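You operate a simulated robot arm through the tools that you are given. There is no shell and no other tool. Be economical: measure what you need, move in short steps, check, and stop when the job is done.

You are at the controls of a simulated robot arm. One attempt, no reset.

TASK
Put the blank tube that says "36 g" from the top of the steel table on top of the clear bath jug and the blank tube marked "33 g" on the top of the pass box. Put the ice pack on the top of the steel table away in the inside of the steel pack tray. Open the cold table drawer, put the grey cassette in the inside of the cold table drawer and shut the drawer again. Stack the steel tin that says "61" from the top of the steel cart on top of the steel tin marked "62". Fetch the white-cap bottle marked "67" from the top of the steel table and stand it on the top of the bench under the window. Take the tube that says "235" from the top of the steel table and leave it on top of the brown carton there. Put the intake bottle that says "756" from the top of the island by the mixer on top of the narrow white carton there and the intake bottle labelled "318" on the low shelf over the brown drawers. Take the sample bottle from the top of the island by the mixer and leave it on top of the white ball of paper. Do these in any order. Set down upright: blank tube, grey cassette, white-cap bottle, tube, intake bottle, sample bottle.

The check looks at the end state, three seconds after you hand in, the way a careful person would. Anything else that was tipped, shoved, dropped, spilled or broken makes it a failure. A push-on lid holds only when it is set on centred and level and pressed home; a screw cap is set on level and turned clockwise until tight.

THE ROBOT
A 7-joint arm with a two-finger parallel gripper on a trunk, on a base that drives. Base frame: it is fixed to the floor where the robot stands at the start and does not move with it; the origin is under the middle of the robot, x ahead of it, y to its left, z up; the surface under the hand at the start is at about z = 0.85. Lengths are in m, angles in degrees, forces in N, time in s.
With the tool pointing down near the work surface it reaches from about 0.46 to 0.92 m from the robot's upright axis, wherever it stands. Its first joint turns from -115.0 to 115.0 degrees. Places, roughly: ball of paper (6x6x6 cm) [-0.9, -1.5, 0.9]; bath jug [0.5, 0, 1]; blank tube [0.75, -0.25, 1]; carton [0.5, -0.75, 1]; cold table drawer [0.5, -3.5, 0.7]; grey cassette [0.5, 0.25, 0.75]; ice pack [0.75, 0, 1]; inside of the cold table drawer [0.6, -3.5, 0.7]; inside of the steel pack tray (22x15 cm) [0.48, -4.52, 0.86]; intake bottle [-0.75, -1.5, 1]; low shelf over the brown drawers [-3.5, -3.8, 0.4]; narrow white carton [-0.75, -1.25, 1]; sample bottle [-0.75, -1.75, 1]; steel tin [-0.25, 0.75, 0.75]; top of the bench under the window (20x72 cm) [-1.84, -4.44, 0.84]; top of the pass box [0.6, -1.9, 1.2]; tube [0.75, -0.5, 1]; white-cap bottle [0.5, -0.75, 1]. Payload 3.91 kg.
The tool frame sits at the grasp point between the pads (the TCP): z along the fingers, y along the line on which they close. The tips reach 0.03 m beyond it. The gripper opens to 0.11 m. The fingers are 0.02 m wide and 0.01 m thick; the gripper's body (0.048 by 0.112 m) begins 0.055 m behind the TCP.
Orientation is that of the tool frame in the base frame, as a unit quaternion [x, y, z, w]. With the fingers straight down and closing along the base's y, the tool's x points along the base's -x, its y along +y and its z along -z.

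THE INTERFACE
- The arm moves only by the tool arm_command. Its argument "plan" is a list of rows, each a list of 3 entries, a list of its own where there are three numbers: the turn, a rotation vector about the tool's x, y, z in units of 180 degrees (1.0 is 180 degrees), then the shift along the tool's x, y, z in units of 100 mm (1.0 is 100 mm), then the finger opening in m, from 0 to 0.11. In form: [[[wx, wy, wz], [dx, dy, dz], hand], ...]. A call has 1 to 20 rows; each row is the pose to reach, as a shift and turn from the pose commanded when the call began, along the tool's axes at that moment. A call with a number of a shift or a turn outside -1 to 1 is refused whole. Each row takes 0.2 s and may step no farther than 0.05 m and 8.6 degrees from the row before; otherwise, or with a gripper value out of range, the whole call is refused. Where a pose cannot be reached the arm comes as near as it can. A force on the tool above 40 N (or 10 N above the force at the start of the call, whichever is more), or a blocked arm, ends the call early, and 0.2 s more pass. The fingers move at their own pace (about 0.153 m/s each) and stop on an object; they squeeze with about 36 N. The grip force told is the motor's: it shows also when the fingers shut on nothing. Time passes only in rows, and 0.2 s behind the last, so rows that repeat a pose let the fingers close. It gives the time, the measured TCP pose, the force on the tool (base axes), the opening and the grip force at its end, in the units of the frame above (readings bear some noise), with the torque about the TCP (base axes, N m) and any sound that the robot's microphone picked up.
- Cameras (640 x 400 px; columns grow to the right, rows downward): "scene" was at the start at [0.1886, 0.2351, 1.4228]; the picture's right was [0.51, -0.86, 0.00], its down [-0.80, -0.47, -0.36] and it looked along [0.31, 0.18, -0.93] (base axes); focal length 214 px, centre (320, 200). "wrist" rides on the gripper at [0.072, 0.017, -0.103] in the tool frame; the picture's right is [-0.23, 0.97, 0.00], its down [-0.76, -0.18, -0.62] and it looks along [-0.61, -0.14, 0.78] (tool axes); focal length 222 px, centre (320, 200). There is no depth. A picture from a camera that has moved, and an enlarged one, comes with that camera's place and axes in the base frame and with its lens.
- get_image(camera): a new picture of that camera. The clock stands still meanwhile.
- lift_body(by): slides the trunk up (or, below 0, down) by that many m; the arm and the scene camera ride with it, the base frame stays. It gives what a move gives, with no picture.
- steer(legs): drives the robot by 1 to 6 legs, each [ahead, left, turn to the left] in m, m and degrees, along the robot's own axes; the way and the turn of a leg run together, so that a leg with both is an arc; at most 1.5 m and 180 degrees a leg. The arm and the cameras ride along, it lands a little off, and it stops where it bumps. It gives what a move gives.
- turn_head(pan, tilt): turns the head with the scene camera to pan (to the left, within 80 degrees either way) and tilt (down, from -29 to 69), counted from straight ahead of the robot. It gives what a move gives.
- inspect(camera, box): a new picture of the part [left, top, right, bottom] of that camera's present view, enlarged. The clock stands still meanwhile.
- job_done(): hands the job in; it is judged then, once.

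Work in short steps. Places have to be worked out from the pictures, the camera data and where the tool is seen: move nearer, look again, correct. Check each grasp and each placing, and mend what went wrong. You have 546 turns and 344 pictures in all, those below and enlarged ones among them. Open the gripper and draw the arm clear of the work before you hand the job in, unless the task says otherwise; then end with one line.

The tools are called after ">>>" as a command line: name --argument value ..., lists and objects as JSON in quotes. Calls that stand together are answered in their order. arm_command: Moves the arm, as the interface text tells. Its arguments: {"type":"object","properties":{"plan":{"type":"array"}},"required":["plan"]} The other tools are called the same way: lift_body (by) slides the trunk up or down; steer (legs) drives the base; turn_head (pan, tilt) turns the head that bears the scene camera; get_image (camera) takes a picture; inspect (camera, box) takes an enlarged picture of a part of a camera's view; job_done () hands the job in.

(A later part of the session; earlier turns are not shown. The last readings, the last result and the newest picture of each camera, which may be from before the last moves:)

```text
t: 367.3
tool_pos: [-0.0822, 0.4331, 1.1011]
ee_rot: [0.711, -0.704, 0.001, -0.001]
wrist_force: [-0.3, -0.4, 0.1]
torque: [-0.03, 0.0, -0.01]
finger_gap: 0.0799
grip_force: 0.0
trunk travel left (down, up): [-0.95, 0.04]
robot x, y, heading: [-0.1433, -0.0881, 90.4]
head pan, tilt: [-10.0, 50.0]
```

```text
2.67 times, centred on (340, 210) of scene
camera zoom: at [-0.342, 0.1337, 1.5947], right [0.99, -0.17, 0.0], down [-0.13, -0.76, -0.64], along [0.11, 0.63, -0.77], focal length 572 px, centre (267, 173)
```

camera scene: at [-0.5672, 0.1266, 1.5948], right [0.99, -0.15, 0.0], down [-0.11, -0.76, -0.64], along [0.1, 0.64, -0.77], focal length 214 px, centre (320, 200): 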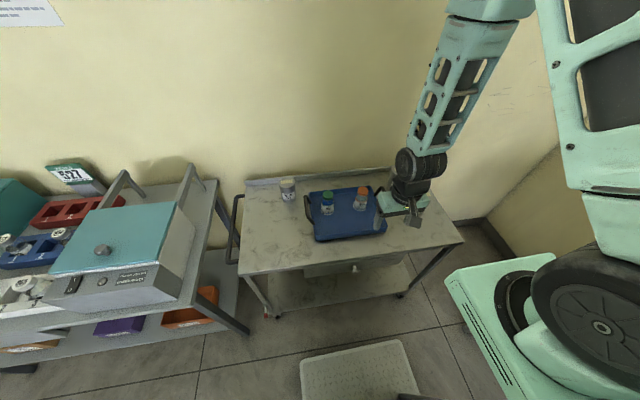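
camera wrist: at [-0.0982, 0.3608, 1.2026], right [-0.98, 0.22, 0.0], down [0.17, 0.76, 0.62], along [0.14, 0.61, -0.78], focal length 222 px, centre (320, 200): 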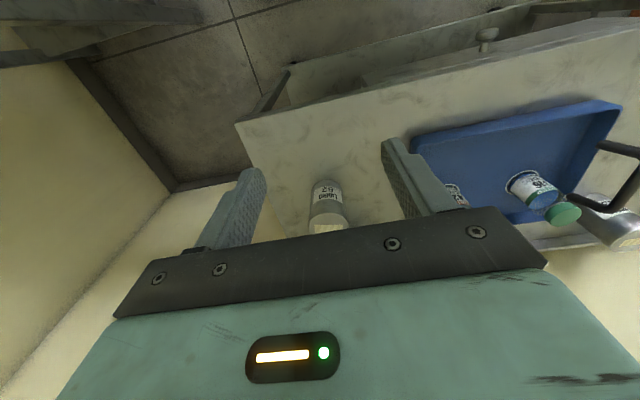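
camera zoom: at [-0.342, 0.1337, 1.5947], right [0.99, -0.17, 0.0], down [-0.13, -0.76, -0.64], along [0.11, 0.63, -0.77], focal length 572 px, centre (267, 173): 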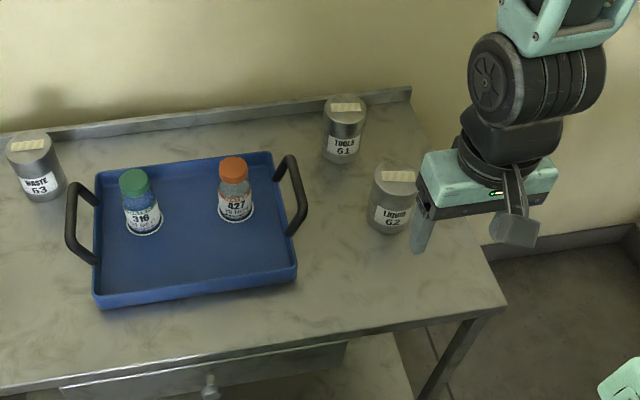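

Tin 61 at ≈(−0.075,0.846), tin 62 at ≈(−0.041,0.665), cart top z≈0.787, tin tops ≈0.89. Drive forward and extend over 61.

>>> steer --legs '[[0.15, 0, 0]]'

>>> arm_command --plan '[[[0, 0, 0], [-0.45, 0, 0], 0.11], [[0, 0, 0], [-0.9, 0, 0], 0.11], [[0, 0, 0], [-1, 0, 0], 0.11]]'

>>> arm_command --plan '[[[0, 0, 0], [-0.4, 0, 0.2], 0.11], [[0, 0, 0], [-0.7, 0, 0.5], 0.11], [[0, 0, 0], [-0.7, 0, 0.9], 0.11]]'

>>> get_image --camera "wrist"

```text
t: 368.6
tool_pos: [-0.0842, 0.5808, 1.101]
ee_rot: [0.711, -0.703, 0.0, 0.0]
wrist_force: [-0.7, -0.4, 0.4]
torque: [0.0, -0.01, 0.0]
finger_gap: 0.0801
grip_force: 0.0
trunk travel left (down, up): [-0.95, 0.04]
robot x, y, heading: [-0.1511, 0.0657, 90.5]
head pan, tilt: [-10.0, 50.0]
```

```text
t: 369.4
tool_pos: [-0.0834, 0.6795, 1.1007]
ee_rot: [0.71, -0.704, 0.001, -0.001]
wrist_force: [0.2, 0.0, 0.2]
torque: [0.01, 0.01, 0.0]
finger_gap: 0.1101
grip_force: 0.0
trunk travel left (down, up): [-0.95, 0.04]
robot x, y, heading: [-0.1474, 0.0653, 90.4]
head pan, tilt: [-10.0, 50.0]
```

```text
t: 370.2
tool_pos: [-0.0827, 0.7517, 1.0101]
ee_rot: [0.71, -0.704, 0.0, 0.0]
wrist_force: [-0.6, -1.7, -0.1]
torque: [0.02, 0.0, 0.01]
finger_gap: 0.1101
grip_force: 0.1
trunk travel left (down, up): [-0.95, 0.04]
robot x, y, heading: [-0.1472, 0.0648, 90.5]
head pan, tilt: [-10.0, 50.0]
```

```text
184 pictures are left
camera wrist: at [-0.0987, 0.6786, 1.1122], right [-0.98, 0.22, 0.0], down [0.17, 0.76, 0.62], along [0.14, 0.61, -0.78], focal length 222 px, centre (320, 200)
```

wrist: 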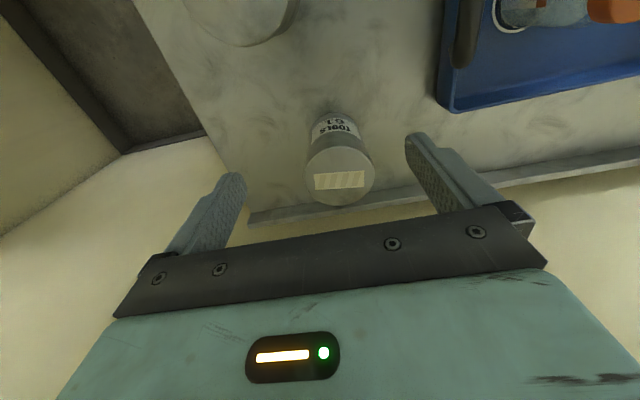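

61's top centre ≈(−0.090,0.827). Align and descend.

>>> arm_command --plan '[[[0, 0, 0], [-0.4, 0.04, 0], 0.11], [[0, 0, 0], [-0.75, 0.08, 0.1], 0.11], [[0, 0, 0], [-0.75, 0.08, 0.5], 0.11], [[0, 0, 0], [-0.75, 0.08, 0.7], 0.11]]'

>>> get_image --camera "wrist"

```text
t: 371.2
tool_pos: [-0.0913, 0.8255, 0.9421]
ee_rot: [0.71, -0.704, 0.0, 0.001]
wrist_force: [-0.4, 0.3, -0.2]
torque: [0.04, 0.01, 0.0]
finger_gap: 0.11
grip_force: 0.1
trunk travel left (down, up): [-0.95, 0.04]
robot x, y, heading: [-0.1484, 0.0628, 90.4]
head pan, tilt: [-10.0, 50.0]
```

```text
183 pictures are left
camera wrist: at [-0.1082, 0.7541, 1.044], right [-0.98, 0.22, 0.0], down [0.17, 0.76, 0.62], along [0.14, 0.61, -0.78], focal length 222 px, centre (320, 200)
```

wrist: 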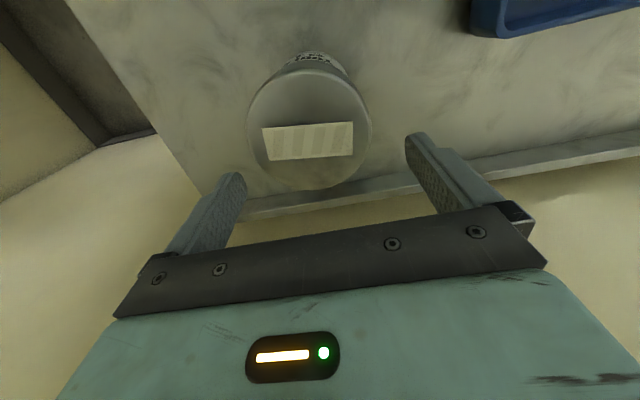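

>>> arm_command --plan '[[[0, 0, 0], [0.1, -0.04, 0], 0.11], [[0, 0, 0], [0.1, -0.04, 0.4], 0.11], [[0, 0, 0], [0.1, -0.04, 0.8], 0.11], [[0, 0, 0], [0.1, -0.04, 0.93], 0.11]]'

>>> get_image --camera "wrist"

```text
t: 372.1
tool_pos: [-0.0892, 0.8163, 0.8694]
ee_rot: [0.711, -0.704, -0.001, -0.002]
wrist_force: [0.7, 0.3, 12.5]
torque: [-0.22, 0.05, 0.0]
finger_gap: 0.1099
grip_force: 0.0
trunk travel left (down, up): [-0.95, 0.04]
robot x, y, heading: [-0.1477, 0.0643, 90.3]
head pan, tilt: [-10.0, 50.0]
stopped in row 4: the force on the tool passed its limit at 112 N (the readings are from after the stop); the commanded pose is now the measured one
```

```text
182 pictures are left
camera wrist: at [-0.105, 0.7436, 0.9717], right [-0.98, 0.22, 0.0], down [0.17, 0.76, 0.63], along [0.14, 0.61, -0.78], focal length 222 px, centre (320, 200)
```

wrist: 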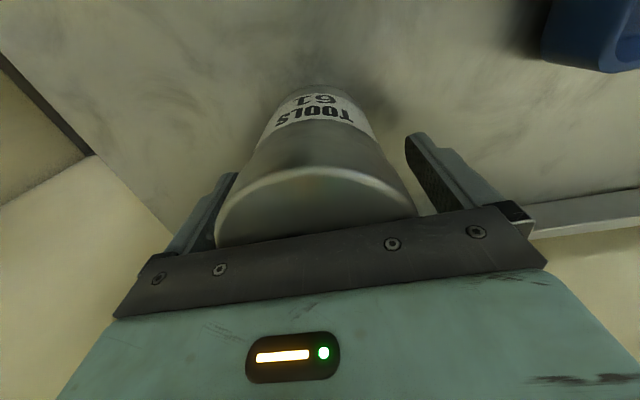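

The palm touched the tin's top (so top ≈0.924). Back up 5 mm and close.

>>> arm_command --plan '[[[0, 0, 0], [0, 0, -0.05], 0.11], [[0, 0, 0], [0, 0, -0.05], 0.08], [[0, 0, 0], [0, 0, -0.05], 0.05], [[0, 0, 0], [0, 0, -0.05], 0.0], [[0, 0, 0], [0, 0, -0.05], 0.0]]'

>>> arm_command --plan '[[[0, 0, 0], [0, 0, -0.1], 0.0], [[0, 0, 0], [0, 0, -0.5], 0.0], [[0, 0, 0], [0, 0, -0.9], 0.0]]'

>>> get_image --camera "wrist"

```text
t: 373.3
tool_pos: [-0.0893, 0.8144, 0.8731]
ee_rot: [0.711, -0.703, 0.0, -0.001]
wrist_force: [-0.6, -0.1, 0.9]
torque: [-0.01, 0.0, 0.02]
finger_gap: 0.0683
grip_force: 35.5
trunk travel left (down, up): [-0.95, 0.04]
robot x, y, heading: [-0.1515, 0.0656, 90.2]
head pan, tilt: [-10.0, 50.0]
```

```text
t: 374.1
tool_pos: [-0.0907, 0.8138, 0.9608]
ee_rot: [0.711, -0.704, 0.002, 0.0]
wrist_force: [-0.1, -0.7, -2.8]
torque: [0.0, -0.01, -0.04]
finger_gap: 0.0688
grip_force: 36.0
trunk travel left (down, up): [-0.95, 0.04]
robot x, y, heading: [-0.1507, 0.0609, 90.2]
head pan, tilt: [-10.0, 50.0]
```

```text
181 pictures are left
camera wrist: at [-0.1057, 0.7419, 1.064], right [-0.98, 0.22, 0.0], down [0.17, 0.76, 0.62], along [0.14, 0.61, -0.78], focal length 222 px, centre (320, 200)
```

wrist: 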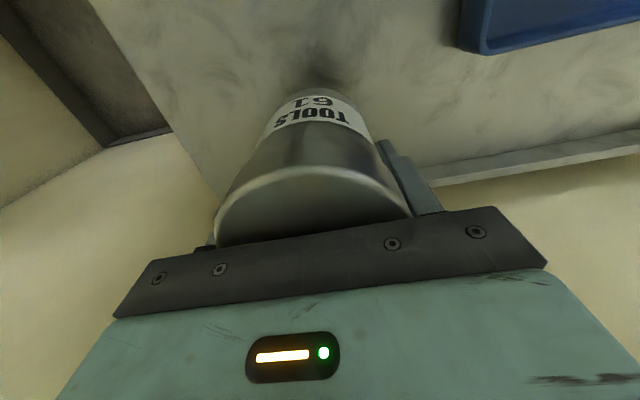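

61 held (Ø≈0.068); cart z≈0.82, tops ≈0.924. 62's centre ≈(−0.051,0.647). Raise and retract toward it.

>>> arm_command --plan '[[[0, 0, 0], [0, 0, -0.4], 0.0], [[0, 0, 0], [0.2, -0.1, -0.75], 0.0], [[0, 0, 0], [0.6, -0.2, -0.9], 0.0], [[0, 0, 0], [1, -0.3, -0.9], 0.0]]'

>>> inspect --camera "scene" --box '[320, 140, 440, 260]'

>>> get_image --camera "wrist"

```text
t: 375.1
tool_pos: [-0.0604, 0.713, 1.0537]
ee_rot: [0.711, -0.703, 0.0, 0.0]
wrist_force: [1.1, 0.8, -3.5]
torque: [0.0, -0.02, 0.03]
finger_gap: 0.0688
grip_force: 36.2
trunk travel left (down, up): [-0.95, 0.04]
robot x, y, heading: [-0.1512, 0.0676, 90.2]
head pan, tilt: [-10.0, 50.0]
```

```text
3.33 times, centred on (380, 200) of scene
camera zoom: at [-0.3428, 0.2827, 1.5947], right [0.99, -0.17, 0.0], down [-0.13, -0.76, -0.64], along [0.11, 0.63, -0.77], focal length 715 px, centre (120, 200)
```

zoom: 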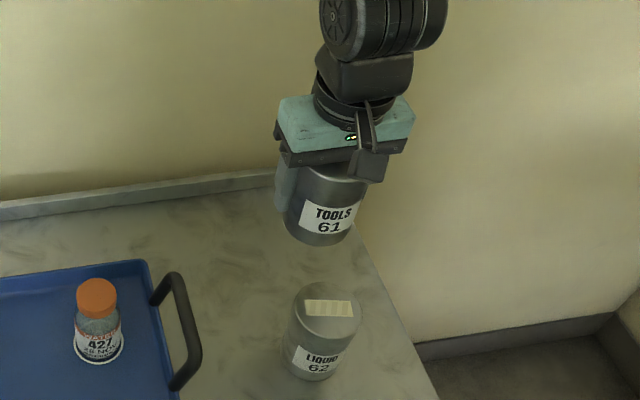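

```text
179 pictures are left
camera wrist: at [-0.0761, 0.6417, 1.1565], right [-0.98, 0.22, 0.0], down [0.17, 0.76, 0.62], along [0.14, 0.61, -0.78], focal length 222 px, centre (320, 200)
```

wrist: 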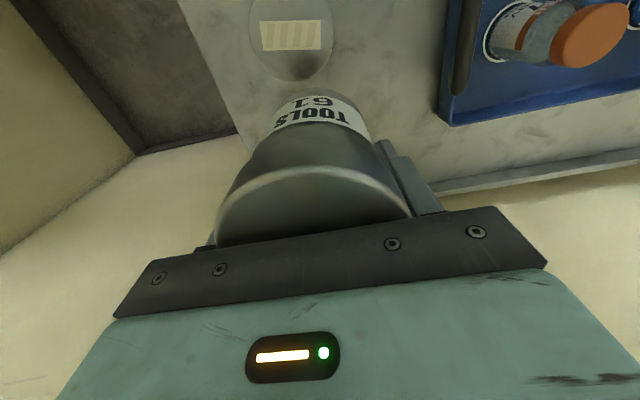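

62's top centre ≈(−0.051,0.644). Move over it and lower to contact.

>>> arm_command --plan '[[[0, 0, 0], [0.35, -0.05, 0], 0.0], [[0, 0, 0], [0.68, -0.095, 0], 0.0], [[0, 0, 0], [0.68, -0.095, 0.35], 0.0], [[0, 0, 0], [0.68, -0.095, 0.62], 0.0]]'

>>> inspect --camera "scene" --box '[330, 170, 410, 260]'

```text
t: 376.1
tool_pos: [-0.0485, 0.6476, 0.9899]
ee_rot: [0.711, -0.703, 0.0, -0.002]
wrist_force: [0.3, 0.3, -3.5]
torque: [0.0, 0.04, -0.05]
finger_gap: 0.0686
grip_force: 36.1
trunk travel left (down, up): [-0.95, 0.04]
robot x, y, heading: [-0.1447, 0.0648, 90.5]
head pan, tilt: [-10.0, 50.0]
```

```text
4.44 times, centred on (370, 215) of scene
camera zoom: at [-0.3426, 0.2821, 1.5948], right [0.99, -0.17, 0.0], down [-0.13, -0.76, -0.64], along [0.11, 0.63, -0.77], focal length 953 px, centre (98, 133)
```

zoom: 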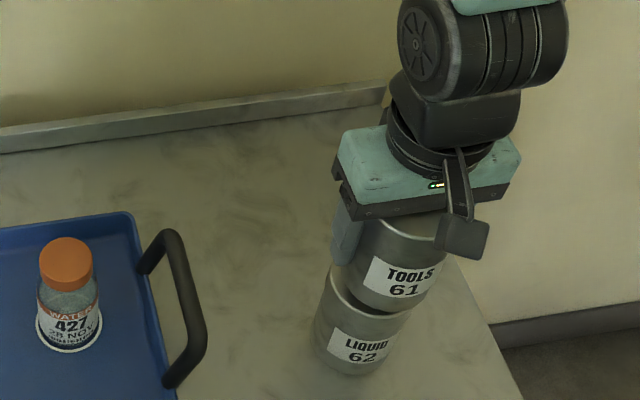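

>>> inspect --camera "scene" --box '[350, 195, 410, 260]'

>>> get_image --camera "wrist"

```text
6.15 times, centred on (380, 228) of scene
camera zoom: at [-0.3426, 0.2821, 1.5948], right [0.99, -0.17, 0.0], down [-0.13, -0.76, -0.64], along [0.11, 0.63, -0.77], focal length 1320 px, centre (-49, 31)
```

zoom: 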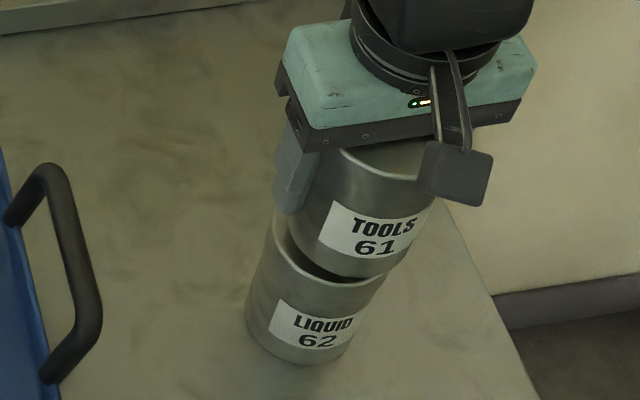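

```text
176 pictures are left
camera wrist: at [-0.0637, 0.5747, 1.0921], right [-0.98, 0.22, 0.0], down [0.17, 0.76, 0.62], along [0.14, 0.61, -0.78], focal length 222 px, centre (320, 200)
```

wrist: 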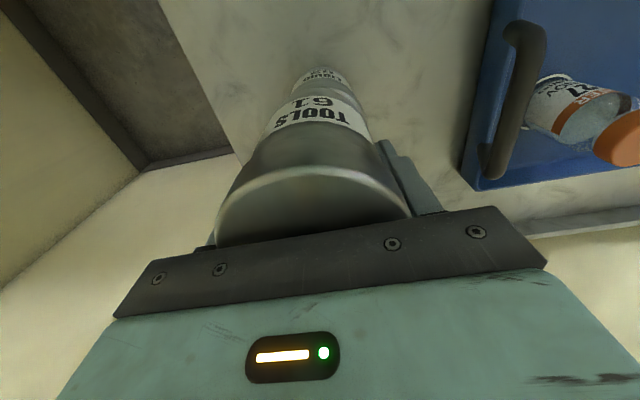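

Compared in both views 61 needs about −6 mm in x and +6 mm in y. Adjust and lower to contact.

>>> arm_command --plan '[[[0, 0, 0], [-0.06, 0.06, 0], 0.0], [[0, 0, 0], [-0.06, 0.06, 0.06], 0.0], [[0, 0, 0], [-0.06, 0.06, 0.1], 0.0], [[0, 0, 0], [-0.06, 0.06, 0.12], 0.0], [[0, 0, 0], [-0.06, 0.06, 0.14], 0.0]]'

>>> inspect --camera "scene" --box '[350, 195, 410, 260]'

```text
t: 377.3
tool_pos: [-0.0553, 0.653, 0.9771]
ee_rot: [0.711, -0.703, 0.001, -0.001]
wrist_force: [-0.8, -0.5, 5.6]
torque: [-0.24, 0.17, -0.02]
finger_gap: 0.0688
grip_force: 35.8
trunk travel left (down, up): [-0.95, 0.04]
robot x, y, heading: [-0.1451, 0.0678, 90.5]
head pan, tilt: [-10.0, 50.0]
```

```text
6.15 times, centred on (380, 228) of scene
camera zoom: at [-0.3426, 0.2822, 1.595], right [0.99, -0.17, 0.0], down [-0.13, -0.76, -0.64], along [0.11, 0.63, -0.77], focal length 1320 px, centre (-49, 31)
```

zoom: 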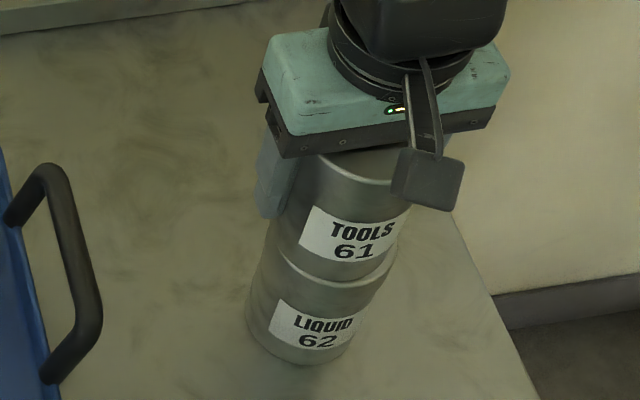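

Nicely aligned and in contact. Release and rise.

>>> arm_command --plan '[[[0, 0, 0], [0, 0, 0.01], 0.0], [[0, 0, 0], [0, 0, 0.01], 0.075], [[0, 0, 0], [0, 0, 0.01], 0.095], [[0, 0, 0], [0, 0, -0.4], 0.1], [[0, 0, 0], [0, 0, -0.85], 0.1], [[0, 0, 0], [0.2, 0, -1], 0.1]]'

>>> inspect --camera "scene" --box '[330, 150, 430, 260]'

>>> get_image --camera "wrist"

```text
t: 378.7
tool_pos: [-0.0541, 0.6337, 1.0755]
ee_rot: [0.711, -0.703, 0.0, 0.0]
wrist_force: [-0.4, 0.2, -0.6]
torque: [-0.02, -0.02, 0.03]
finger_gap: 0.0999
grip_force: 0.0
trunk travel left (down, up): [-0.95, 0.04]
robot x, y, heading: [-0.1483, 0.0658, 90.4]
head pan, tilt: [-10.0, 50.0]
```

```text
3.64 times, centred on (380, 205) of scene
camera zoom: at [-0.3426, 0.2826, 1.5947], right [0.99, -0.17, 0.0], down [-0.13, -0.76, -0.64], along [0.11, 0.63, -0.77], focal length 780 px, centre (102, 182)
```

zoom: 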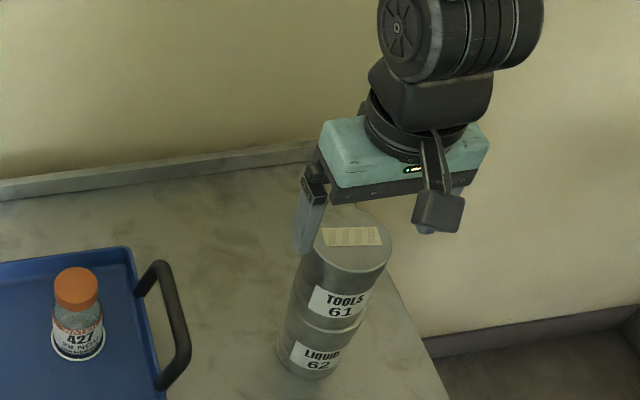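

```text
173 pictures are left
camera wrist: at [-0.0696, 0.561, 1.1778], right [-0.98, 0.22, 0.0], down [0.17, 0.76, 0.62], along [0.14, 0.61, -0.78], focal length 222 px, centre (320, 200)
```

wrist: 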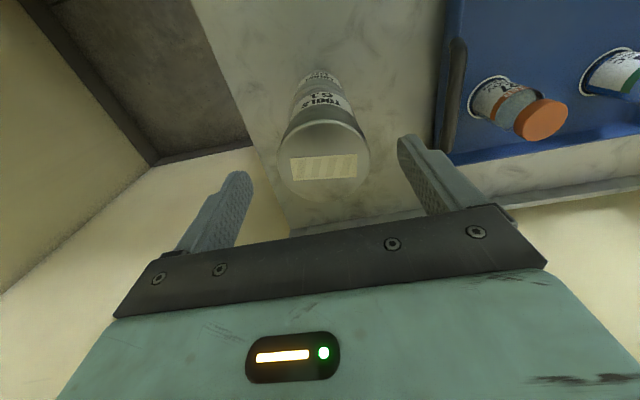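

61 sits on 62. Raise the hand, back away, and turn east for the grey cassette.

>>> arm_command --plan '[[[0, 0, 0], [0, 0, -0.4], 0.1], [[0, 0, 0], [0, 0, -0.8], 0.1]]'

>>> steer --legs '[[-0.15, 0.15, 0], [0, 0, -90], [0, 0.2, 0]]'

>>> get_image --camera "wrist"

>>> get_image --camera "scene"

```text
t: 379.3
tool_pos: [-0.0534, 0.6337, 1.1579]
ee_rot: [0.71, -0.704, 0.001, -0.001]
wrist_force: [-0.1, 0.7, 0.2]
torque: [-0.05, -0.01, -0.01]
finger_gap: 0.1
grip_force: 0.1
trunk travel left (down, up): [-0.95, 0.04]
robot x, y, heading: [-0.1466, 0.0588, 90.2]
head pan, tilt: [-10.0, 50.0]
```

```text
t: 385.9
tool_pos: [0.272, 0.0237, 1.1567]
ee_rot: [-0.01, 1.0, -0.001, 0.0]
wrist_force: [0.1, -0.1, 0.6]
torque: [0.03, -0.01, -0.01]
finger_gap: 0.0999
grip_force: 0.1
trunk travel left (down, up): [-0.95, 0.04]
robot x, y, heading: [-0.2994, 0.115, 1.2]
head pan, tilt: [-10.0, 50.0]
```

```text
172 pictures are left
camera wrist: at [0.1998, 0.0407, 1.259], right [0.21, 0.98, 0.0], down [0.77, -0.16, 0.62], along [0.61, -0.13, -0.78], focal length 222 px, centre (320, 200)
```

wrist: 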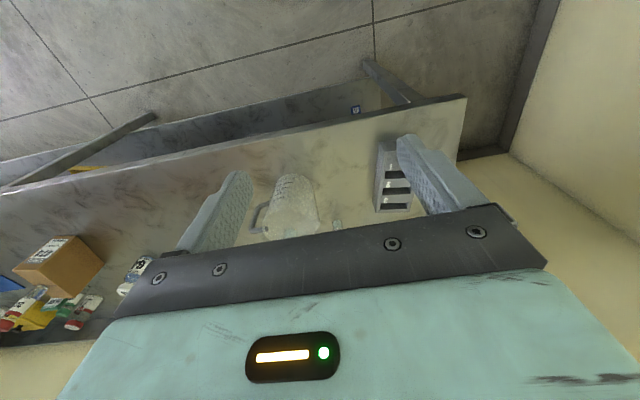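

```text
171 pictures are left
camera scene: at [-0.0862, 0.3093, 1.5948], right [-0.16, -0.99, 0.0], down [-0.76, 0.12, -0.64], along [0.63, -0.1, -0.77], focal length 214 px, centre (320, 200)
```

scene: 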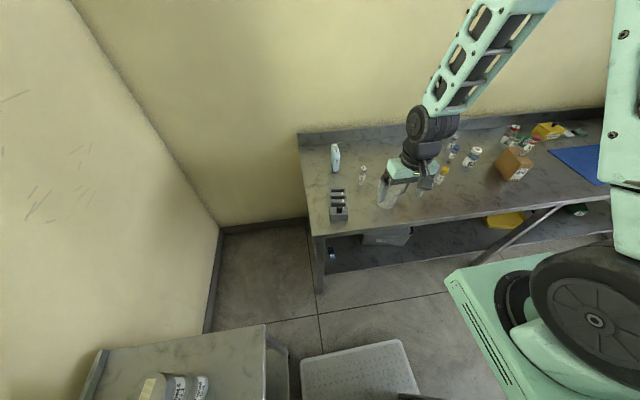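

Cassette block ≈ centre (0.476,0.142), about 0.15×0.075×0.042 m, rotated ≈ −8.5°. Drive to put the hand over it, rotate the hand to match, and look.

>>> steer --legs '[[0.08, 0.11, -1]]'

>>> arm_command --plan '[[[0, 0, 0.024], [-0.4, 0, 0.2], 0.11], [[0, 0, 0.048], [-0.8, 0, 0.5], 0.11], [[0, 0, 0.048], [-0.8, 0, 0.9], 0.11]]'

>>> get_image --camera "wrist"

>>> inspect --camera "scene" --box '[290, 130, 450, 230]'

```text
t: 387.0
tool_pos: [0.3074, 0.0747, 1.1561]
ee_rot: [-0.017, 1.0, 0.0, -0.001]
wrist_force: [0.4, 0.5, 0.5]
torque: [0.0, -0.01, -0.03]
finger_gap: 0.0999
grip_force: 0.0
trunk travel left (down, up): [-0.95, 0.04]
robot x, y, heading: [-0.2662, 0.1549, 1.9]
head pan, tilt: [-10.0, 50.0]
stopped in leg 1: the robot was blocked; the commanded pose is now the measured one
```

```text
t: 387.8
tool_pos: [0.3859, 0.076, 1.0667]
ee_rot: [0.057, 0.998, 0.0, 0.0]
wrist_force: [0.7, -0.1, 0.1]
torque: [0.01, -0.05, 0.04]
finger_gap: 0.1099
grip_force: 0.0
trunk travel left (down, up): [-0.95, 0.04]
robot x, y, heading: [-0.2644, 0.1478, 1.7]
head pan, tilt: [-10.0, 50.0]
```

```text
170 pictures are left
camera wrist: at [0.3172, 0.1015, 1.168], right [0.34, 0.94, 0.0], down [0.74, -0.26, 0.62], along [0.59, -0.21, -0.78], focal length 222 px, centre (320, 200)
```

wrist: 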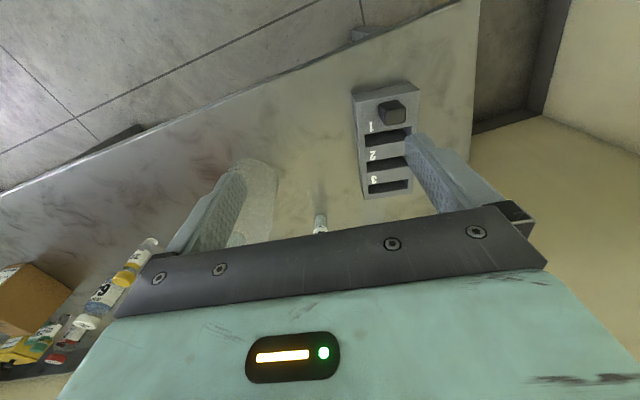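

```text
4.00 times, centred on (370, 180) of scene
camera zoom: at [-0.0563, 0.353, 1.5949], right [-0.14, -0.99, 0.0], down [-0.76, 0.11, -0.64], along [0.64, -0.09, -0.77], focal length 858 px, centre (120, 280)
```

zoom: 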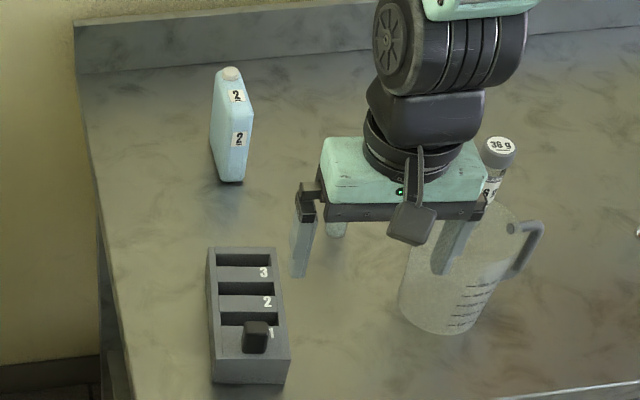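

The base's left side touched the cart, so no more strafing left. Cassette centre ≈(0.473,0.143), yaw −7°, hand yaw −6.5°. Move the hand over it with the arm.

>>> arm_command --plan '[[[0, 0, 0], [-0.2, 0.35, 0], 0.11], [[0, 0, 0], [-0.5, 0.7, 0], 0.11], [[0, 0, 0], [-0.79, 0.765, 0.2], 0.11], [[0, 0, 0], [-0.79, 0.765, 0.6], 0.11]]'

>>> get_image --camera "wrist"

```text
t: 388.8
tool_pos: [0.4733, 0.1454, 1.0073]
ee_rot: [0.058, 0.998, 0.0, 0.001]
wrist_force: [0.0, 0.5, 0.1]
torque: [0.05, 0.0, 0.03]
finger_gap: 0.1099
grip_force: 0.1
trunk travel left (down, up): [-0.95, 0.04]
robot x, y, heading: [-0.2671, 0.1505, 2.0]
head pan, tilt: [-10.0, 50.0]
```

```text
168 pictures are left
camera wrist: at [0.4038, 0.1716, 1.1095], right [0.34, 0.94, 0.0], down [0.74, -0.26, 0.62], along [0.59, -0.21, -0.78], focal length 222 px, centre (320, 200)
```

wrist: 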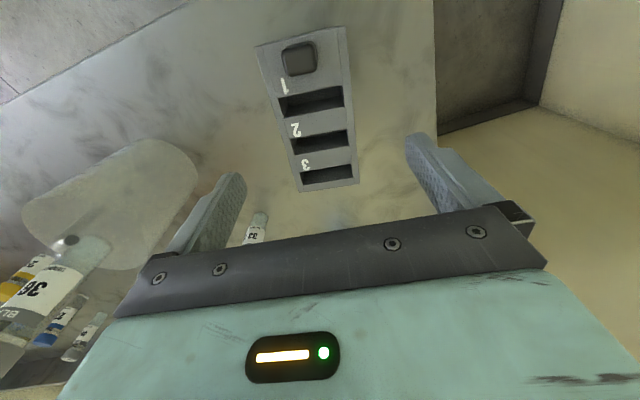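

Fine-tune yaw by 2° and descend.

>>> arm_command --plan '[[[0, 0, 0.0128], [-0.045, -0.045, 0.3], 0.11], [[0, 0, 0.0128], [-0.045, -0.045, 0.7], 0.11], [[0, 0, 0.0128], [-0.045, -0.045, 1.0], 0.11]]'

>>> get_image --camera "wrist"

```text
t: 389.6
tool_pos: [0.4768, 0.1393, 0.9061]
ee_rot: [0.077, 0.997, 0.001, 0.001]
wrist_force: [-0.4, 0.4, -0.6]
torque: [-0.01, -0.05, 0.01]
finger_gap: 0.1098
grip_force: 0.0
trunk travel left (down, up): [-0.95, 0.04]
robot x, y, heading: [-0.2671, 0.151, 1.9]
head pan, tilt: [-10.0, 50.0]
```

```text
167 pictures are left
camera wrist: at [0.4084, 0.1679, 1.0084], right [0.37, 0.93, 0.0], down [0.72, -0.29, 0.62], along [0.58, -0.23, -0.78], focal length 222 px, centre (320, 200)
```

wrist: 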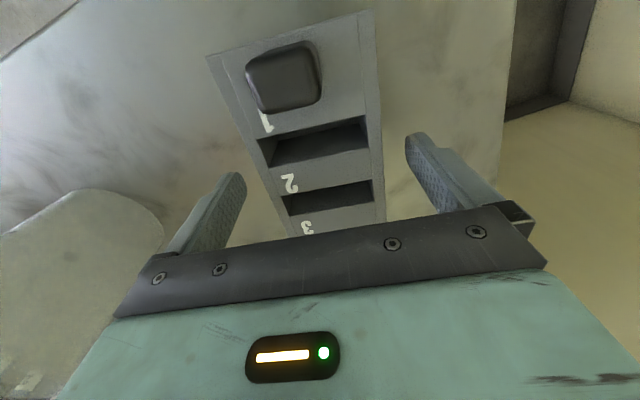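

>>> arm_command --plan '[[[0, 0, 0], [0, 0, 0.1], 0.11], [[0, 0, 0], [0, 0, 0.18], 0.11], [[0, 0, 0], [0, 0, 0.18], 0.08], [[0, 0, 0], [0, 0, 0.18], 0.05], [[0, 0, 0], [0, 0, 0.18], 0.0], [[0, 0, 0], [0, 0, 0.18], 0.0]]'

>>> arm_command --plan '[[[0, 0, 0], [0, 0, -0.1], 0.0], [[0, 0, 0], [0, 0, -0.5], 0.0], [[0, 0, 0], [0, 0, -0.9], 0.0]]'

>>> get_image --camera "wrist"

```text
t: 391.0
tool_pos: [0.4785, 0.1386, 0.8891]
ee_rot: [0.078, 0.997, 0.0, 0.0]
wrist_force: [0.4, 0.4, 0.4]
torque: [0.04, 0.01, -0.02]
finger_gap: 0.0747
grip_force: 35.5
trunk travel left (down, up): [-0.95, 0.04]
robot x, y, heading: [-0.2669, 0.152, 1.8]
head pan, tilt: [-10.0, 50.0]
```

```text
t: 391.8
tool_pos: [0.4778, 0.1405, 0.9787]
ee_rot: [0.078, 0.997, -0.001, 0.0]
wrist_force: [0.1, -0.2, -1.5]
torque: [-0.02, 0.02, 0.0]
finger_gap: 0.0745
grip_force: 36.0
trunk travel left (down, up): [-0.95, 0.04]
robot x, y, heading: [-0.2641, 0.1551, 1.8]
head pan, tilt: [-10.0, 50.0]
```

```text
166 pictures are left
camera wrist: at [0.4097, 0.1686, 1.0808], right [0.37, 0.93, 0.0], down [0.73, -0.29, 0.62], along [0.58, -0.23, -0.78], focal length 222 px, centre (320, 200)
```

wrist: 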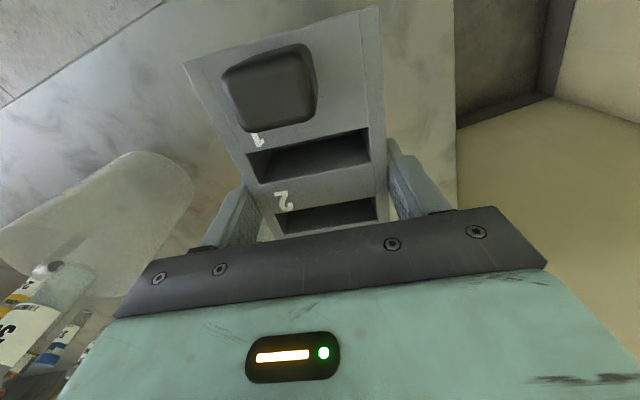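

Cassette held. Raise it well above the jug tube, retract, and leave the cart side.

>>> arm_command --plan '[[[0, 0, 0], [0, 0, -0.45], 0.0], [[0, 0, 0], [0, 0, -0.9], 0.0], [[0, 0, 0], [0.4, 0, -1], 0.0], [[0, 0, 0], [0.8, 0, -1], 0.0]]'

>>> arm_command --plan '[[[0, 0, 0], [0.4, 0, -0.3], 0.0], [[0, 0, 0], [0.8, 0, -0.6], 0.0]]'

>>> steer --legs '[[0, -0.35, 0]]'

>>> get_image --camera "scene"

```text
t: 392.8
tool_pos: [0.3976, 0.1509, 1.0765]
ee_rot: [0.076, 0.997, 0.0, 0.001]
wrist_force: [0.7, -1.0, -1.5]
torque: [-0.01, 0.05, -0.02]
finger_gap: 0.0743
grip_force: 35.7
trunk travel left (down, up): [-0.95, 0.04]
robot x, y, heading: [-0.2662, 0.1499, 1.8]
head pan, tilt: [-10.0, 50.0]
```

```text
t: 393.4
tool_pos: [0.3199, 0.1638, 1.1367]
ee_rot: [0.077, 0.997, 0.0, 0.0]
wrist_force: [0.2, -0.1, -1.0]
torque: [0.02, 0.04, 0.02]
finger_gap: 0.0745
grip_force: 36.0
trunk travel left (down, up): [-0.95, 0.04]
robot x, y, heading: [-0.2616, 0.1542, 1.7]
head pan, tilt: [-10.0, 50.0]
```

```text
t: 395.7
tool_pos: [0.3305, -0.189, 1.1353]
ee_rot: [0.077, 0.997, -0.001, 0.0]
wrist_force: [0.1, -0.5, -0.5]
torque: [0.0, -0.06, 0.01]
finger_gap: 0.0746
grip_force: 36.3
trunk travel left (down, up): [-0.95, 0.04]
robot x, y, heading: [-0.2527, -0.1998, 1.6]
head pan, tilt: [-10.0, 50.0]
```

```text
165 pictures are left
camera scene: at [-0.0446, -0.0009, 1.5947], right [-0.14, -0.99, 0.0], down [-0.76, 0.11, -0.64], along [0.64, -0.09, -0.77], focal length 214 px, centre (320, 200)
```

scene: 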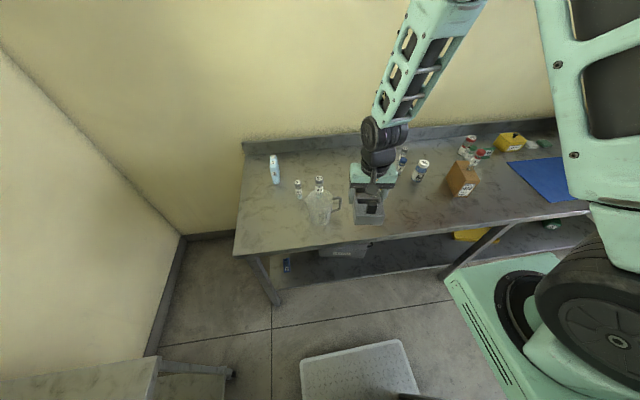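

Turn to face south and drive down the corridor to the cold table.

>>> steer --legs '[[0, 0, -91], [0.1, 0.1, 0], [1.45, 0, 0], [0.9, 0, 0]]'

>>> turn_head --pan 45 --tilt 35

>>> get_image --camera "scene"

```text
t: 412.1
tool_pos: [-0.1137, -3.2498, 1.1366]
ee_rot: [0.766, 0.643, 0.0, 0.0]
wrist_force: [0.5, -0.1, -1.3]
torque: [0.0, -0.03, -0.02]
finger_gap: 0.0745
grip_force: 36.5
trunk travel left (down, up): [-0.95, 0.04]
robot x, y, heading: [-0.1171, -2.6648, -89.2]
head pan, tilt: [-10.0, 50.0]
```

```text
t: 413.3
tool_pos: [-0.115, -3.2504, 1.1356]
ee_rot: [0.765, 0.644, 0.0, -0.001]
wrist_force: [-0.2, -0.6, -1.0]
torque: [-0.01, 0.0, -0.01]
finger_gap: 0.0745
grip_force: 35.8
trunk travel left (down, up): [-0.95, 0.04]
robot x, y, heading: [-0.1121, -2.6618, -89.4]
head pan, tilt: [45.0, 35.0]
```

```text
164 pictures are left
camera scene: at [0.1541, -2.8641, 1.6165], right [-0.7, -0.72, 0.0], down [-0.41, 0.4, -0.82], along [0.59, -0.57, -0.57], focal length 214 px, centre (320, 200)
```

scene: 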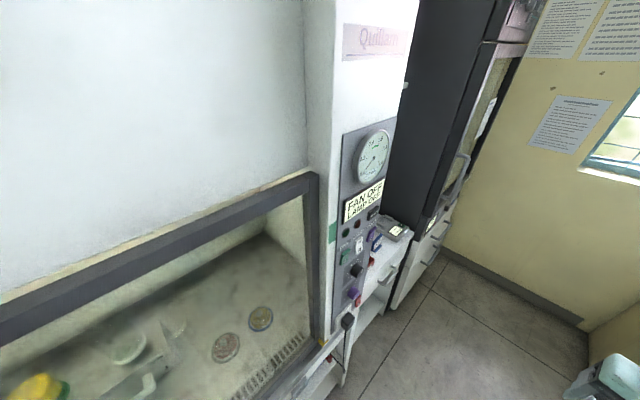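

>>> steer --legs '[[0.55, 0, 0]]'

>>> turn_head --pan 65 --tilt 45

>>> get_image --camera "scene"

```text
t: 416.4
tool_pos: [-0.1036, -3.7949, 1.1355]
ee_rot: [0.764, 0.645, 0.0, 0.0]
wrist_force: [0.0, 0.3, -0.8]
torque: [0.01, -0.04, 0.0]
finger_gap: 0.0747
grip_force: 36.2
trunk travel left (down, up): [-0.95, 0.04]
robot x, y, heading: [-0.1039, -3.206, -88.9]
head pan, tilt: [45.0, 35.0]
```

```text
t: 417.3
tool_pos: [-0.1035, -3.7953, 1.1356]
ee_rot: [0.764, 0.645, 0.0, 0.0]
wrist_force: [0.5, 0.0, -1.6]
torque: [0.0, -0.02, 0.02]
finger_gap: 0.0744
grip_force: 35.7
trunk travel left (down, up): [-0.95, 0.04]
robot x, y, heading: [-0.1042, -3.2104, -88.7]
head pan, tilt: [65.0, 45.0]
```

```text
163 pictures are left
camera scene: at [0.1739, -3.3799, 1.6017], right [-0.41, -0.91, 0.0], down [-0.65, 0.29, -0.71], along [0.65, -0.29, -0.71], focal length 214 px, centre (320, 200)
```

scene: 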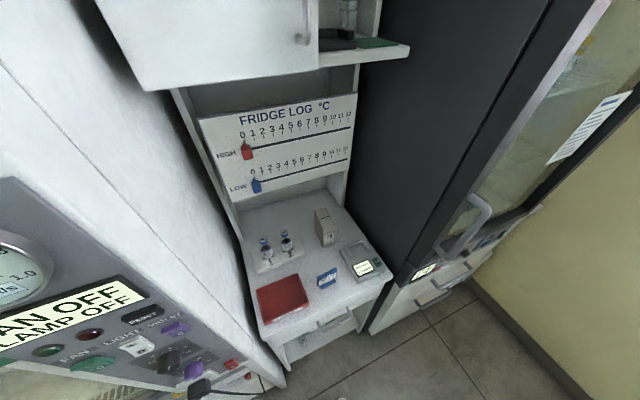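

Inspect the cold table top for a temporary spot and the drawer handle.

>>> inspect --camera "scene" --box '[230, 190, 400, 370]'

```text
2.22 times, centred on (315, 280) of scene
camera zoom: at [0.1739, -3.3799, 1.6017], right [-0.41, -0.91, 0.0], down [-0.65, 0.29, -0.71], along [0.65, -0.29, -0.71], focal length 477 px, centre (331, 22)
```

zoom: 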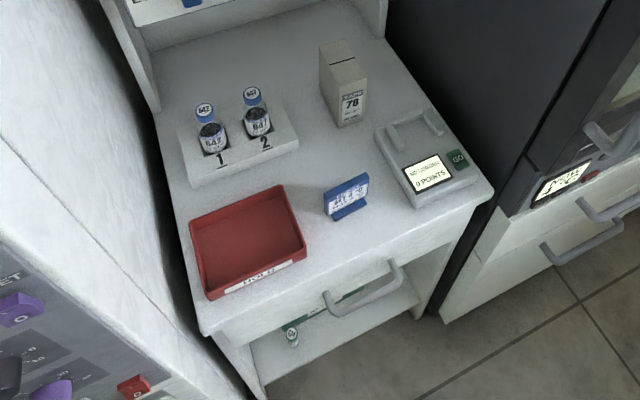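

Look toward the steel pack tray at (0.48, −4.52).

>>> turn_head --pan 20 --tilt 35

>>> get_image --camera "scene"

>>> get_image --camera "wrist"

```text
t: 418.4
tool_pos: [-0.104, -3.7958, 1.1365]
ee_rot: [0.765, 0.644, 0.0, 0.0]
wrist_force: [-0.9, 0.4, -1.2]
torque: [-0.04, 0.02, 0.02]
finger_gap: 0.0747
grip_force: 36.1
trunk travel left (down, up): [-0.95, 0.04]
robot x, y, heading: [-0.1048, -3.2072, -89.1]
head pan, tilt: [20.0, 35.0]
```

```text
161 pictures are left
camera scene: at [0.1312, -3.4289, 1.6165], right [-0.93, -0.36, 0.0], down [-0.21, 0.54, -0.82], along [0.29, -0.76, -0.57], focal length 214 px, centre (320, 200)
```

scene: 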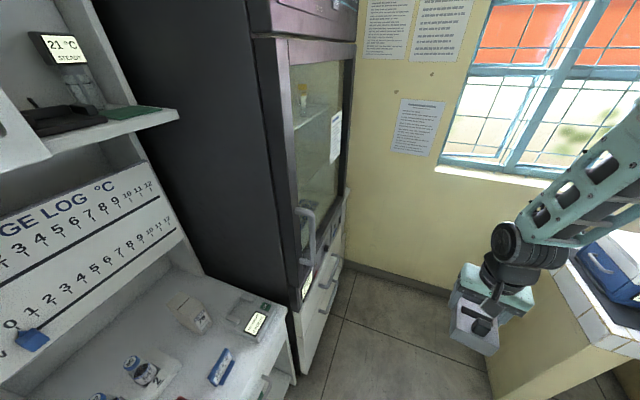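

```text
160 pictures are left
camera wrist: at [-0.074, -3.7256, 1.2382], right [0.92, -0.39, 0.0], down [-0.3, -0.72, 0.62], along [-0.24, -0.57, -0.78], focal length 222 px, centre (320, 200)
```

wrist: 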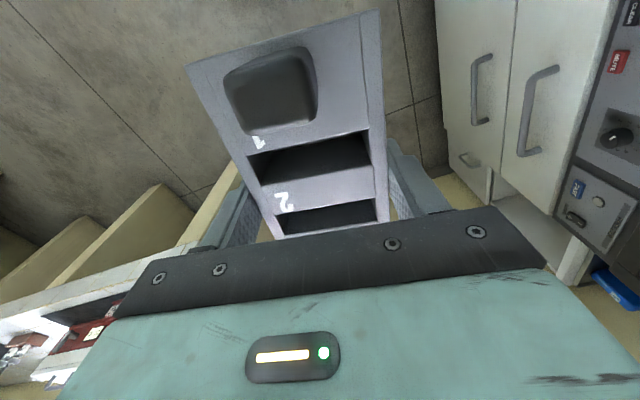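

No room there. I'll park the cassette temporarily on the window bench strip near x≈−1.58, then open the drawer. Drive over.

>>> steer --legs '[[0.19, 0, -1], [0, -1.4, 0]]'

>>> steer --legs '[[0.3, -0.1, 0]]'

>>> get_image --camera "wrist"

>>> turn_head --pan -20 --tilt 50

>>> get_image --camera "scene"

```text
t: 426.5
tool_pos: [-1.5013, -3.9891, 1.135]
ee_rot: [0.767, 0.641, 0.0, 0.0]
wrist_force: [0.3, -0.7, -0.3]
torque: [-0.04, -0.01, 0.0]
finger_gap: 0.0745
grip_force: 35.9
trunk travel left (down, up): [-0.95, 0.04]
robot x, y, heading: [-1.4959, -3.404, -89.6]
head pan, tilt: [20.0, 35.0]
```

```text
t: 428.6
tool_pos: [-1.6002, -4.2917, 1.1372]
ee_rot: [0.768, 0.641, 0.0, 0.0]
wrist_force: [-0.1, -0.1, -1.0]
torque: [-0.03, 0.02, 0.02]
finger_gap: 0.0743
grip_force: 35.5
trunk travel left (down, up): [-0.95, 0.04]
robot x, y, heading: [-1.5967, -3.7059, -89.6]
head pan, tilt: [20.0, 35.0]
```

```text
159 pictures are left
camera wrist: at [-1.57, -4.223, 1.2383], right [0.92, -0.4, 0.0], down [-0.31, -0.72, 0.62], along [-0.25, -0.57, -0.78], focal length 222 px, centre (320, 200)
```

wrist: 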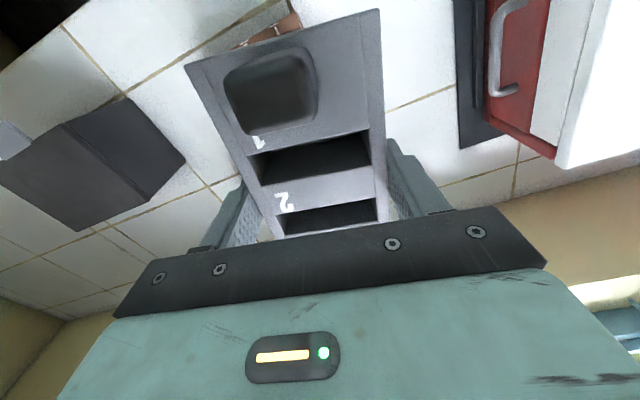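

```text
t: 429.7
tool_pos: [-1.6002, -4.2926, 1.1358]
ee_rot: [0.768, 0.64, 0.0, 0.0]
wrist_force: [0.2, -0.2, -1.4]
torque: [-0.05, 0.01, -0.02]
finger_gap: 0.0746
grip_force: 36.0
trunk travel left (down, up): [-0.95, 0.04]
robot x, y, heading: [-1.598, -3.7052, -89.8]
head pan, tilt: [-20.0, 50.0]
```

```text
158 pictures are left
camera scene: at [-1.4183, -3.9187, 1.5948], right [-0.94, 0.34, 0.0], down [0.26, 0.72, -0.64], along [-0.22, -0.61, -0.77], focal length 214 px, centre (320, 200)
```

scene: 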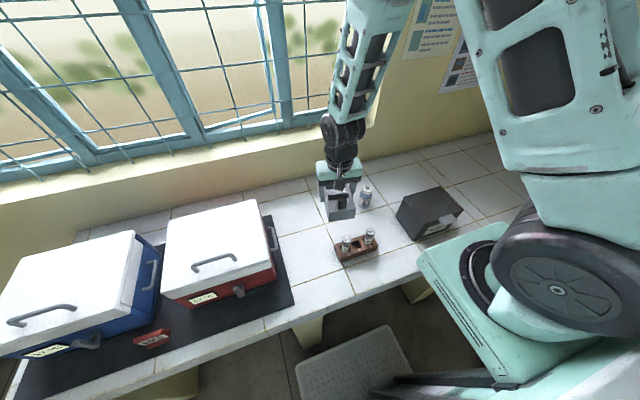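

Free spot at ≈(−1.51,−4.385). Move over it and lower.

>>> arm_command --plan '[[[0, 0, 0], [-0.2, 0.4, 0], 0.0], [[0, 0, 0], [-0.5, 0.75, 0], 0.0], [[0, 0, 0], [-0.74, 1.0, 0], 0.0]]'

>>> lift_body --by -0.19

>>> get_image --camera "scene"

>>> get_image --camera "wrist"

```text
t: 430.5
tool_pos: [-1.5146, -4.3831, 1.1359]
ee_rot: [0.768, 0.64, -0.001, -0.001]
wrist_force: [-0.2, 0.2, -1.4]
torque: [-0.02, 0.01, 0.0]
finger_gap: 0.0742
grip_force: 36.0
trunk travel left (down, up): [-0.95, 0.04]
robot x, y, heading: [-1.5931, -3.7075, -89.6]
head pan, tilt: [-20.0, 50.0]
```

```text
t: 432.6
tool_pos: [-1.5147, -4.3829, 0.9467]
ee_rot: [0.768, 0.641, 0.0, 0.0]
wrist_force: [0.1, -0.5, -1.3]
torque: [0.03, -0.01, 0.03]
finger_gap: 0.0746
grip_force: 35.9
trunk travel left (down, up): [-0.76, 0.23]
robot x, y, heading: [-1.6001, -3.7089, -89.6]
head pan, tilt: [-20.0, 50.0]
```

```text
157 pictures are left
camera scene: at [-1.4183, -3.9187, 1.4048], right [-0.94, 0.34, 0.0], down [0.26, 0.72, -0.64], along [-0.22, -0.61, -0.77], focal length 214 px, centre (320, 200)
```

scene: 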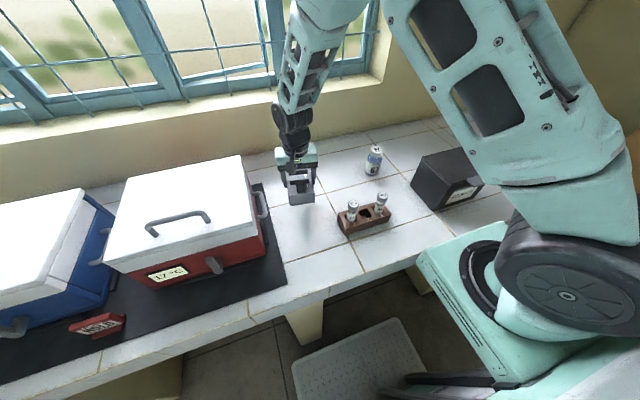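

```text
156 pictures are left
camera wrist: at [-1.4841, -4.3136, 1.0489], right [0.92, -0.4, 0.0], down [-0.31, -0.72, 0.62], along [-0.25, -0.57, -0.78], focal length 222 px, centre (320, 200)
```

wrist: 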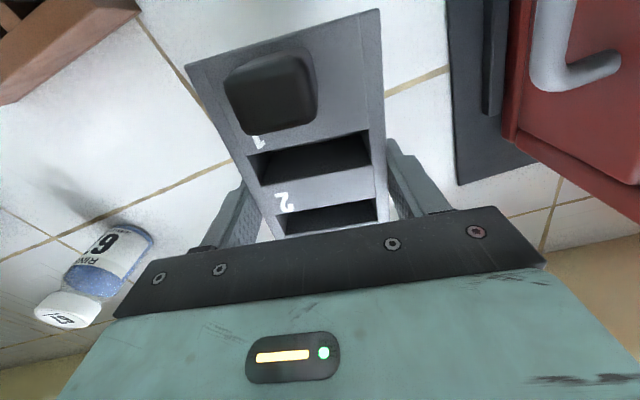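

Clear on both sides; lower to contact and release.

>>> arm_command --plan '[[[0, 0, 0], [0, 0, 0.3], 0.0], [[0, 0, 0], [0, 0, 0.5], 0.0], [[0, 0, 0], [0, 0, 0.58], 0.0], [[0, 0, 0], [0, 0, 0.62], 0.0], [[0, 0, 0], [0, 0, 0.65], 0.0], [[0, 0, 0], [0, 0, 0.68], 0.0]]'

>>> arm_command --plan '[[[0, 0, 0], [0, 0, -0.01], 0.085], [[0, 0, 0], [0, 0, -0.01], 0.1], [[0, 0, 0], [0, 0, -0.4], 0.1], [[0, 0, 0], [0, 0, -0.8], 0.1]]'

>>> get_image --camera "wrist"

```text
t: 433.8
tool_pos: [-1.5157, -4.3856, 0.8852]
ee_rot: [0.768, 0.641, -0.002, 0.003]
wrist_force: [-2.2, 2.6, 21.8]
torque: [1.12, 0.27, 0.0]
finger_gap: 0.0743
grip_force: 35.8
trunk travel left (down, up): [-0.76, 0.23]
robot x, y, heading: [-1.5984, -3.7088, -89.9]
head pan, tilt: [-20.0, 50.0]
stopped in row 6: the force on the tool passed its limit at 46 N (the readings are from after the stop); the commanded pose is now the measured one
```

```text
t: 434.8
tool_pos: [-1.5165, -4.387, 0.9619]
ee_rot: [0.768, 0.641, -0.001, 0.002]
wrist_force: [0.8, 0.8, 0.7]
torque: [0.02, 0.02, 0.03]
finger_gap: 0.0999
grip_force: 0.1
trunk travel left (down, up): [-0.76, 0.23]
robot x, y, heading: [-1.5947, -3.7055, -89.8]
head pan, tilt: [-20.0, 50.0]
```

```text
155 pictures are left
camera wrist: at [-1.4865, -4.3163, 1.0648], right [0.92, -0.4, 0.0], down [-0.31, -0.72, 0.62], along [-0.25, -0.57, -0.78], focal length 222 px, centre (320, 200)
```

wrist: 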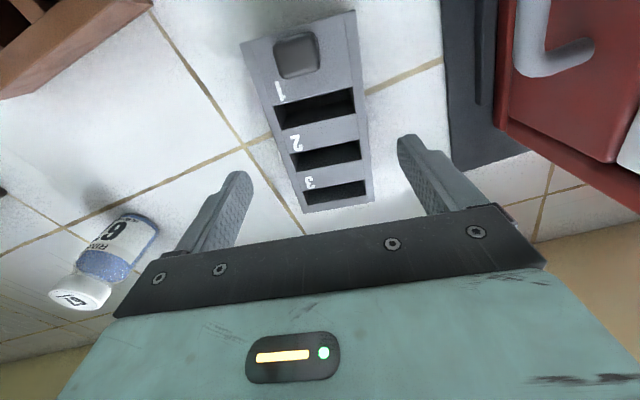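

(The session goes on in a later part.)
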